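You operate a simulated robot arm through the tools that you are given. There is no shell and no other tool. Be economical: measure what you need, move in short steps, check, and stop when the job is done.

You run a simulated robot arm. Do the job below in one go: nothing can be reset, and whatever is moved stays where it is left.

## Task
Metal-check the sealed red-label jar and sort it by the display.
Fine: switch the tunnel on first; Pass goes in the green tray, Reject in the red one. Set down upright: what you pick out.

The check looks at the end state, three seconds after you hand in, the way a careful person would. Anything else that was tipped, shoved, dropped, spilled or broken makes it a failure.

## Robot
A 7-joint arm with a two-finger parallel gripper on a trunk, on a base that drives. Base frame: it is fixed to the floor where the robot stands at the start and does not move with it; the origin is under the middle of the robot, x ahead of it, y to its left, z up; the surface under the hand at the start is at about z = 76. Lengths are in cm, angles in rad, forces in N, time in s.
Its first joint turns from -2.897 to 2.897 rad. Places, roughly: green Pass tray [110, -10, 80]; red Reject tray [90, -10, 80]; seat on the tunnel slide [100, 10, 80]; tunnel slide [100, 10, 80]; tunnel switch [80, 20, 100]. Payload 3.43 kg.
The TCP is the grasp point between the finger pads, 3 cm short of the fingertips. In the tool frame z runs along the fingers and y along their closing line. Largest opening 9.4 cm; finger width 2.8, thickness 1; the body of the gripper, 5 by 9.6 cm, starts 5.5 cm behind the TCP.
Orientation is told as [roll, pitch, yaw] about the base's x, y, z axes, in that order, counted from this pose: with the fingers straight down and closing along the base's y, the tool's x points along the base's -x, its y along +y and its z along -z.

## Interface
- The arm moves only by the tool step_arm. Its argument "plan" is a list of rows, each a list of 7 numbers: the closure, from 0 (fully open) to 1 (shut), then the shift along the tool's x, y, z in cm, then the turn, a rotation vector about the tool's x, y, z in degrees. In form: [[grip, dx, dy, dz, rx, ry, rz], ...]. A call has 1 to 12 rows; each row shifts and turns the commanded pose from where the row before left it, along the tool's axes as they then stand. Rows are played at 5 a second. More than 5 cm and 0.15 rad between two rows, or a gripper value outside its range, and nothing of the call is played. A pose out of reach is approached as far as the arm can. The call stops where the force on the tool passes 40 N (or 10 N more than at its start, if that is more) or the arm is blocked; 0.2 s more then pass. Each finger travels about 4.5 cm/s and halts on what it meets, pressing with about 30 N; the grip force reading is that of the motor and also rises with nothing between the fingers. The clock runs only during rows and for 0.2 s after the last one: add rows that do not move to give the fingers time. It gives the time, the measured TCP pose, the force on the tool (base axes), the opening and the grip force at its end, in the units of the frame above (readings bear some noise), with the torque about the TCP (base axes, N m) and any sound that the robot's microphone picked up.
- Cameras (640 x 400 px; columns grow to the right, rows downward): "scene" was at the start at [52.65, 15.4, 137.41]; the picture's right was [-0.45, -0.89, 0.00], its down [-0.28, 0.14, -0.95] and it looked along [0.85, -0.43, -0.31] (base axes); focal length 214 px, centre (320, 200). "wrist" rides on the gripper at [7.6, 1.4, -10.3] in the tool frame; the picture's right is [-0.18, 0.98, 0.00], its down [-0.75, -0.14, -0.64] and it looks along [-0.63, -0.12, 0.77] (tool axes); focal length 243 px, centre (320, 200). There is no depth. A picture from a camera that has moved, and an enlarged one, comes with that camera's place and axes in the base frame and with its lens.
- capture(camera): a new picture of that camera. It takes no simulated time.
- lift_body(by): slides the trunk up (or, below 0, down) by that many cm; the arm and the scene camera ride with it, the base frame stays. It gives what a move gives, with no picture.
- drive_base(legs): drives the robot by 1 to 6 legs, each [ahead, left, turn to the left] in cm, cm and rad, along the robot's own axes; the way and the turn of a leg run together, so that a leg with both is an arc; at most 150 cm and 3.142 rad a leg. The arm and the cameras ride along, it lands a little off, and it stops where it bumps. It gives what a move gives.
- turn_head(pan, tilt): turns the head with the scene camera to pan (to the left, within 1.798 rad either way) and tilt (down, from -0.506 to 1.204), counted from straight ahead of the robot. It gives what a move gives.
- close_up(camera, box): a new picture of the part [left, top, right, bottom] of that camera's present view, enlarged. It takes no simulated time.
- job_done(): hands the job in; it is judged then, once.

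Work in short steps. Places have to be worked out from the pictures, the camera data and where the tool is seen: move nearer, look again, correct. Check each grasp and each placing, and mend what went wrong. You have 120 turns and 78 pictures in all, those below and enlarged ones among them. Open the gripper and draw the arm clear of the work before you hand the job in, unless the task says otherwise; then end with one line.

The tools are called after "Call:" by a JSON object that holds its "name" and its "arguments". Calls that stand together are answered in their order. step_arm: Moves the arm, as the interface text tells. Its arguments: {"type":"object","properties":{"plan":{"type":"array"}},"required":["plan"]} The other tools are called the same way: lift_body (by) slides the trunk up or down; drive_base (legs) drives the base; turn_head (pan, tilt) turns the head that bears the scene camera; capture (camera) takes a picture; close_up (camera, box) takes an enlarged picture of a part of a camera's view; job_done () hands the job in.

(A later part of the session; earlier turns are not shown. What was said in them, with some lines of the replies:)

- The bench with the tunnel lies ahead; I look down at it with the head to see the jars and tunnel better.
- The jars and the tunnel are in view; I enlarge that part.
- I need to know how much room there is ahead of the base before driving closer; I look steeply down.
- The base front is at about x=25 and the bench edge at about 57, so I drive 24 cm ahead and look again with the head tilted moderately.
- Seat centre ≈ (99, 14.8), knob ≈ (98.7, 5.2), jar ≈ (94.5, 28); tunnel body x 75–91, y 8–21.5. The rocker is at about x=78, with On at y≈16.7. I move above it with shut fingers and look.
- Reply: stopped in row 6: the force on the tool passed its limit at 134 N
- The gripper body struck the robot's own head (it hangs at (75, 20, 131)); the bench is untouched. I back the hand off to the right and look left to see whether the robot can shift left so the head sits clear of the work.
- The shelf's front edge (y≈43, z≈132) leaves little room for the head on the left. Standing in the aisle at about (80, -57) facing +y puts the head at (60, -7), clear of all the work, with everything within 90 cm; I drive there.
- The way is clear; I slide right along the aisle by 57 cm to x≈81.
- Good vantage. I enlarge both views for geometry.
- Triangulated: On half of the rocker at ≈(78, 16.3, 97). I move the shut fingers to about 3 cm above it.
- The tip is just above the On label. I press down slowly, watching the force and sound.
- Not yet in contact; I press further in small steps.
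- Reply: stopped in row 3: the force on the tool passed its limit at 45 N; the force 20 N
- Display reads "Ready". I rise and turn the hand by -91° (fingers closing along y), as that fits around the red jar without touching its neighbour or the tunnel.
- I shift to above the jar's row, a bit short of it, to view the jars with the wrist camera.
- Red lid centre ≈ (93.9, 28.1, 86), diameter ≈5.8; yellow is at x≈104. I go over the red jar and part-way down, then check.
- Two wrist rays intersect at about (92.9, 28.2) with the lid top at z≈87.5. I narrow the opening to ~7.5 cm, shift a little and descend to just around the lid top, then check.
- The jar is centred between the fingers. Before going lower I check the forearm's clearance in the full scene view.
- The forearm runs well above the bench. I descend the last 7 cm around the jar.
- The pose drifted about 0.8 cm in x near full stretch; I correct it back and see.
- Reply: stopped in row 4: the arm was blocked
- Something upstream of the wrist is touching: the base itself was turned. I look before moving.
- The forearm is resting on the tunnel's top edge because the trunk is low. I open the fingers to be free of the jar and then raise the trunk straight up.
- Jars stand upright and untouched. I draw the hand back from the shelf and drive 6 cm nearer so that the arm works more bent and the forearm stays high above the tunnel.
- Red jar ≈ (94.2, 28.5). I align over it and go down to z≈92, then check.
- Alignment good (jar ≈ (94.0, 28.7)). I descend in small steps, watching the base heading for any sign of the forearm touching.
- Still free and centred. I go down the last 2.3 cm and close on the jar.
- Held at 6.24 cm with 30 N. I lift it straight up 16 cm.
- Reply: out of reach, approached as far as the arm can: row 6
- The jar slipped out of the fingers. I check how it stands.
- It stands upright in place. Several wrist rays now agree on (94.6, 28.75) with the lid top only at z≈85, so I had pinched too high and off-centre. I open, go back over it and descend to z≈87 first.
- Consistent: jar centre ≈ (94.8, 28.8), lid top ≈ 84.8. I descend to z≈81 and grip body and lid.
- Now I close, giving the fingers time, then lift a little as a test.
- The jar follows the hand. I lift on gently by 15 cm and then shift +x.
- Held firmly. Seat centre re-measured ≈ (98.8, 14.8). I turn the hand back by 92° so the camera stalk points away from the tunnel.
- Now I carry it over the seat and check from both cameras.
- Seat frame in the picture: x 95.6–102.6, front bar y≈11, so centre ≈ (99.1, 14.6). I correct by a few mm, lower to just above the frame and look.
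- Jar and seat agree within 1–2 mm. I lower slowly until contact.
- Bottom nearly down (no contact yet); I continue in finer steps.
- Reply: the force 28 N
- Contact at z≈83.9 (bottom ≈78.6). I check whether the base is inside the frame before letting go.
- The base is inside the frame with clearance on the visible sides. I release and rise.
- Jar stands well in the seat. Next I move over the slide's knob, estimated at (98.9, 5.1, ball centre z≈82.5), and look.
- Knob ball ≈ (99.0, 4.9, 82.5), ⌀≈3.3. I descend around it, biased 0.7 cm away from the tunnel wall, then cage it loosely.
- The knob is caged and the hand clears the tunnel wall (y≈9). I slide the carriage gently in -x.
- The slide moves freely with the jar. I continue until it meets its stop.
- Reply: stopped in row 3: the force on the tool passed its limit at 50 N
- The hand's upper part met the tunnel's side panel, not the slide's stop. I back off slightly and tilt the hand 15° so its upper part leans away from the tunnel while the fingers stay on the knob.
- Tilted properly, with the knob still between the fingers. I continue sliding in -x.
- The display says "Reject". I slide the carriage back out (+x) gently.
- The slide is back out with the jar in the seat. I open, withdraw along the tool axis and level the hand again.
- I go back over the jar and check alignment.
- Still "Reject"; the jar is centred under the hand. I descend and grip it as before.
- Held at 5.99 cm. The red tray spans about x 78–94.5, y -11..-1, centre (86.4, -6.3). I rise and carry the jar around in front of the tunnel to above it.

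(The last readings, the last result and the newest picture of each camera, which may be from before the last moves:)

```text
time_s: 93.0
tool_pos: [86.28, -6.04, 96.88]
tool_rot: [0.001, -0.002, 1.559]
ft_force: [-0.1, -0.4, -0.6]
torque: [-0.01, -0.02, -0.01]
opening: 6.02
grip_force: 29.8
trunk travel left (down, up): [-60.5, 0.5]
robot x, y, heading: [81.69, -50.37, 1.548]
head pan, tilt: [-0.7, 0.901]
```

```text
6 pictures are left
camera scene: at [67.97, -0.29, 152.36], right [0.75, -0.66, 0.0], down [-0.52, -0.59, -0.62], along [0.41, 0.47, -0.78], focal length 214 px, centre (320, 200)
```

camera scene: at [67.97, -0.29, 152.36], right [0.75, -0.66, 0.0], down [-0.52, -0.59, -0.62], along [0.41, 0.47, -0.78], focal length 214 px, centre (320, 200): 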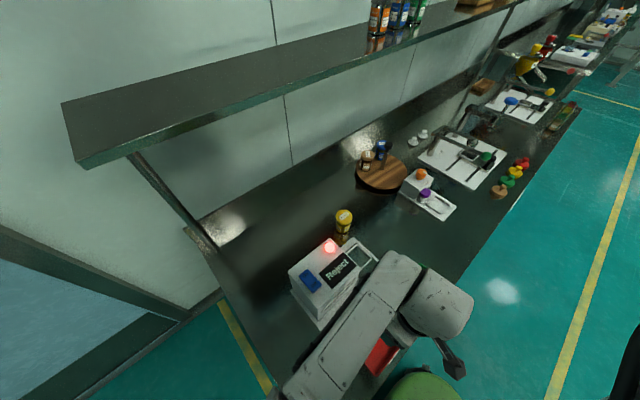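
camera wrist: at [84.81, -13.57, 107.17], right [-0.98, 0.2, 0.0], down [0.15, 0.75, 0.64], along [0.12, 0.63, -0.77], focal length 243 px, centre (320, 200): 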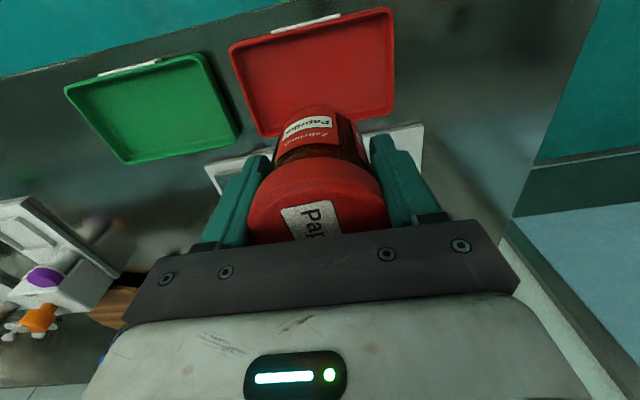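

Tray centre by wrist ≈ (86.3, -6.5), so the jar is right over it. I lower to just above the floor.

Call:
{"name": "step_arm", "arguments": {"plan": [[1, 0.4, 0, 2, 0, 0, 0], [1, 0, 0, 3, 0, 0, 0], [1, 0, 0, 3, 0, 0, 0], [1, 0, 0, 2, 0, 0, 0], [1, 0, 0, 1.5, 0, 0, 0], [1, 0, 0, 0.7, 0, 0, 0], [1, 0, 0, 0, 0, 0, 0]]}}

Call:
{"name": "step_arm", "arguments": {"plan": [[1, 0, 0, 0.3, 0, 0, 0], [1, 0, 0, 0.3, 0, 0, 0], [1, 0, 0, 0.3, 0, 0, 0], [1, 0, 0, 0.2, 0, 0, 0], [1, 0, 0, 0, 0, 0, 0]]}}

```text
time_s: 94.5
tool_pos: [86.32, -5.84, 85.63]
tool_rot: [0.004, -0.003, 1.558]
ft_force: [-0.2, -0.5, -0.5]
torque: [0.03, 0.0, 0.01]
opening: 6.04
grip_force: 29.9
out of reach, approached as far as the arm can: row 5
trunk travel left (down, up): [-60.5, 0.5]
robot x, y, heading: [81.48, -50.82, 1.547]
head pan, tilt: [-0.7, 0.901]
```

```text
time_s: 95.8
tool_pos: [86.37, -5.63, 84.69]
tool_rot: [0.003, -0.003, 1.562]
ft_force: [0.4, 0.4, -0.7]
torque: [0.0, 0.01, -0.04]
opening: 5.98
grip_force: 29.7
out of reach, approached as far as the arm can: row 1
trunk travel left (down, up): [-60.5, 0.5]
robot x, y, heading: [81.68, -50.43, 1.549]
head pan, tilt: [-0.7, 0.901]
```

With the trunk high, the arm can't fold lower here. I raise the hand 8 cm, lower the trunk 8 cm, and then set down with the arm.

Call:
{"name": "step_arm", "arguments": {"plan": [[1, 0, 0, -2, 0, 0, 0], [1, 0, 0, -3, 0, 0, 0], [1, 0.3, 0, -3, 0, 0, 0], [1, 0, 0, 0, 0, 0, 0]]}}

Call:
{"name": "lift_body", "arguments": {"by": -8}}

```text
time_s: 96.8
tool_pos: [86.34, -6.07, 92.63]
tool_rot: [0.004, -0.002, 1.561]
ft_force: [0.5, -0.1, -0.5]
torque: [0.01, -0.01, -0.02]
opening: 6.01
grip_force: 29.5
trunk travel left (down, up): [-60.5, 0.5]
robot x, y, heading: [81.6, -50.53, 1.55]
head pan, tilt: [-0.7, 0.901]
```

```text
time_s: 97.9
tool_pos: [86.49, -6.01, 84.68]
tool_rot: [0.004, -0.001, 1.559]
ft_force: [0.1, 0.8, -0.4]
torque: [-0.03, -0.02, 0.01]
opening: 6.0
grip_force: 30.4
trunk travel left (down, up): [-52.5, 8.5]
robot x, y, heading: [81.49, -50.77, 1.549]
head pan, tilt: [-0.7, 0.901]
```

Now I lower slowly to contact with the tray floor (expected TCP z≈82).

Call:
{"name": "step_arm", "arguments": {"plan": [[1, 0.3, 0, 0.5, 0, 0, 0], [1, 0, 0, 0.5, 0, 0, 0], [1, 0, 0, 0.4, 0, 0, 0], [1, 0, 0, 0.3, 0, 0, 0], [1, 0, 0, 0.3, 0, 0, 0], [1, 0, 0, 0, 0, 0, 0]]}}

Call:
{"name": "close_up", "arguments": {"camera": "wrist", "box": [200, 0, 460, 250]}}

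```text
time_s: 99.3
tool_pos: [86.27, -6.36, 82.45]
tool_rot: [0.005, -0.003, 1.557]
ft_force: [0.1, -0.1, -0.6]
torque: [0.01, -0.03, 0.01]
opening: 6.0
grip_force: 29.8
trunk travel left (down, up): [-52.5, 8.5]
robot x, y, heading: [81.8, -50.39, 1.553]
head pan, tilt: [-0.7, 0.901]
```

```text
1.60 times, centred on (330, 125) of wrist
camera zoom: at [84.93, -13.89, 92.74], right [-0.98, 0.2, 0.0], down [0.15, 0.75, 0.64], along [0.12, 0.63, -0.77], focal length 388 px, centre (304, 320)
```

zoom: 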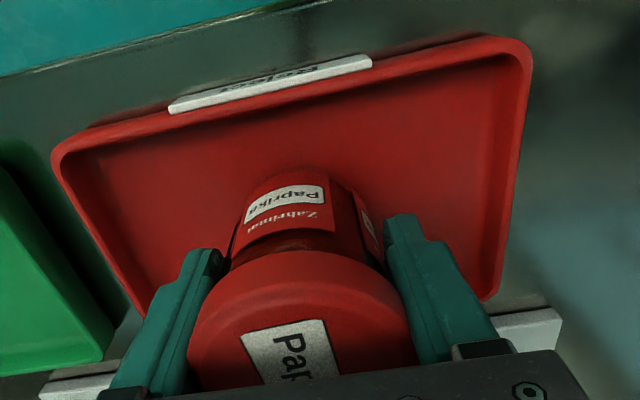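

The tray bears "Reject" and the jar is inside it. I lower the last bit in fine steps.

Call:
{"name": "step_arm", "arguments": {"plan": [[1, 0, 0, 0.2, 0, 0, 0], [1, 0, 0, 0.2, 0, 0, 0], [1, 0, 0, 0.2, 0, 0, 0], [1, 0, 0, 0, 0, 0, 0]]}}

```text
time_s: 100.3
tool_pos: [86.33, -6.3, 82.04]
tool_rot: [0.004, -0.001, 1.559]
ft_force: [0.3, -0.4, -0.9]
torque: [0.0, -0.01, 0.0]
opening: 6.01
grip_force: 29.6
trunk travel left (down, up): [-52.5, 8.5]
robot x, y, heading: [81.79, -50.47, 1.552]
head pan, tilt: [-0.7, 0.901]
```

Call:
{"name": "step_arm", "arguments": {"plan": [[1, 0, 0, 0.2, 0, 0, 0], [1, 0, 0, 0.2, 0, 0, 0], [1, 0, 0, 0.2, 0, 0, 0], [1, 0, 0, 0, 0, 0, 0]]}}

```text
time_s: 101.3
tool_pos: [86.44, -6.39, 81.28]
tool_rot: [0.001, -0.003, 1.56]
ft_force: [-2.1, 6.0, 28.3]
torque: [0.05, -0.13, -0.12]
opening: 5.96
grip_force: 30.8
trunk travel left (down, up): [-52.5, 8.5]
robot x, y, heading: [81.64, -50.41, 1.556]
head pan, tilt: [-0.7, 0.901]
```

Contact (28 N). I ease off a touch, release, and rise straight up.

Call:
{"name": "step_arm", "arguments": {"plan": [[1, 0, 0, -0.15, 0, 0, 0], [0.3, 0, 0, 0, 0, 0, 0], [0.15, 0, 0, 0, 0, 0, 0], [0.05, 0, 0, 0, 0, 0, 0], [0.05, 0, 0, 0, 0, 0, 0], [0.05, 0, 0, -1, 0, 0, 0], [0.05, 0, 0, -2, 0, 0, 0], [0.05, 0, 0, -3, 0, 0, 0], [0.05, 0, 0, -4, 0, 0, 0], [0.05, 0, 0, -4, 0, 0, 0], [0.05, 0, 0, -4, 0, 0, 0]]}}

Call:
{"name": "capture", "arguments": {"camera": "wrist"}}

```text
time_s: 103.7
tool_pos: [87.9, -2.59, 96.68]
tool_rot: [0.004, 0.002, 1.56]
ft_force: [0.0, -0.2, -0.2]
torque: [-0.01, 0.02, 0.0]
opening: 8.93
grip_force: 0.1
out of reach, approached as far as the arm can: row 10, 11
trunk travel left (down, up): [-52.5, 8.5]
robot x, y, heading: [81.63, -50.3, 1.551]
head pan, tilt: [-0.7, 0.901]
```

```text
4 pictures are left
camera wrist: at [86.52, -10.16, 106.97], right [-0.98, 0.19, 0.0], down [0.15, 0.75, 0.64], along [0.12, 0.63, -0.77], focal length 243 px, centre (320, 200)
```

wrist: 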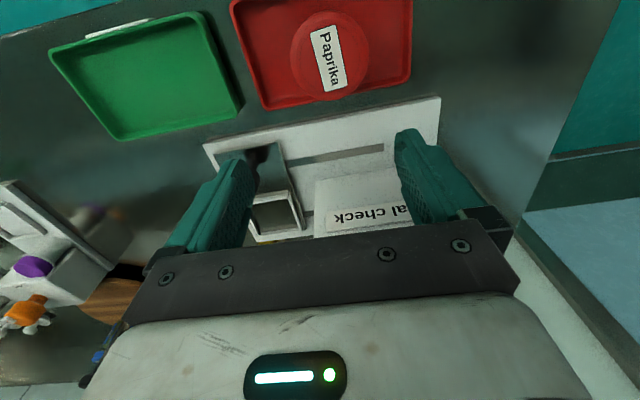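

The jar stands upright in the red tray. I raise the trunk to draw the arm clear and take a final look.

Call:
{"name": "lift_body", "arguments": {"by": 8.3}}

Call:
{"name": "step_arm", "arguments": {"plan": [[0, -2, 0, -3, 0, 0, 0], [0, -2, 0, -4, 0, 0, 0], [0, -2, 0, -4, 0, 0, 0], [0, -2, 0, -4, 0, 0, 0], [0, 0, 0, 0, 0, 0, 0]]}}

Call:
{"name": "close_up", "arguments": {"camera": "scene", "box": [250, 180, 490, 400]}}

Call:
{"name": "capture", "arguments": {"camera": "wrist"}}

```text
time_s: 104.9
tool_pos: [88.02, -2.66, 104.9]
tool_rot: [0.004, 0.0, 1.557]
ft_force: [0.6, 0.6, 0.6]
torque: [0.01, 0.02, -0.02]
opening: 8.92
grip_force: 0.1
trunk travel left (down, up): [-60.8, 0.2]
robot x, y, heading: [81.77, -51.0, 1.551]
head pan, tilt: [-0.7, 0.901]
```

```text
time_s: 106.1
tool_pos: [89.66, 4.73, 119.63]
tool_rot: [-0.003, 0.014, 1.491]
ft_force: [0.3, -0.1, 0.6]
torque: [-0.01, 0.01, -0.01]
opening: 9.38
grip_force: 0.0
trunk travel left (down, up): [-60.8, 0.2]
robot x, y, heading: [81.5, -50.97, 1.551]
head pan, tilt: [-0.7, 0.901]
```

```text
1.82 times, centred on (370, 290) of scene
camera zoom: at [67.98, -0.28, 152.66], right [0.75, -0.66, 0.0], down [-0.52, -0.59, -0.62], along [0.41, 0.47, -0.78], focal length 390 px, centre (229, 36)
```

zoom: 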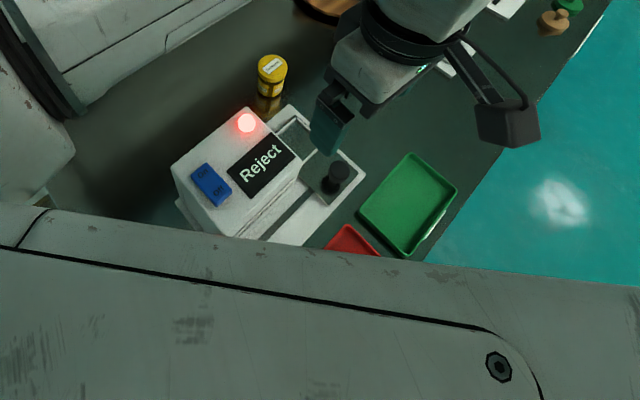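

```text
2 pictures are left
camera wrist: at [87.65, -2.56, 130.12], right [-0.97, 0.26, -0.01], down [0.2, 0.75, 0.63], along [0.17, 0.61, -0.77], focal length 243 px, centre (320, 200)
```

wrist: 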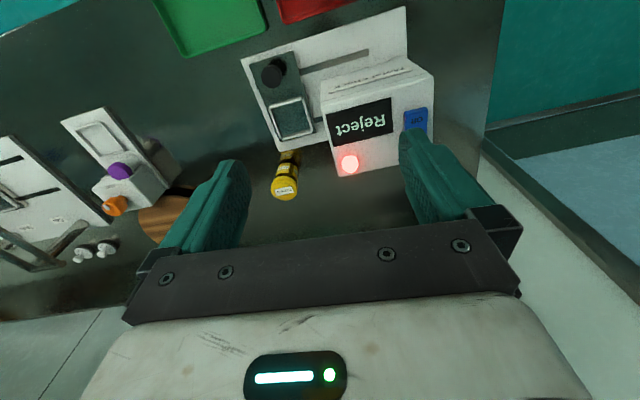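

The jar was left upright in the red tray, the yellow jar, tunnel and trays are in place, and the open hand is clear above the bench. I hand in.

Call:
{"name": "job_done", "arguments": {}}

```text
The job is handed in.
```

I switched the tunnel on and ran the sealed red-label (paprika) jar through it; the display read Reject, and the jar now stands upright in the red tray. On the way it slipped from the fingers once, and the arm bumped the robot's head once and the tunnel twice. In the last pictures nothing else looked tipped or moved.
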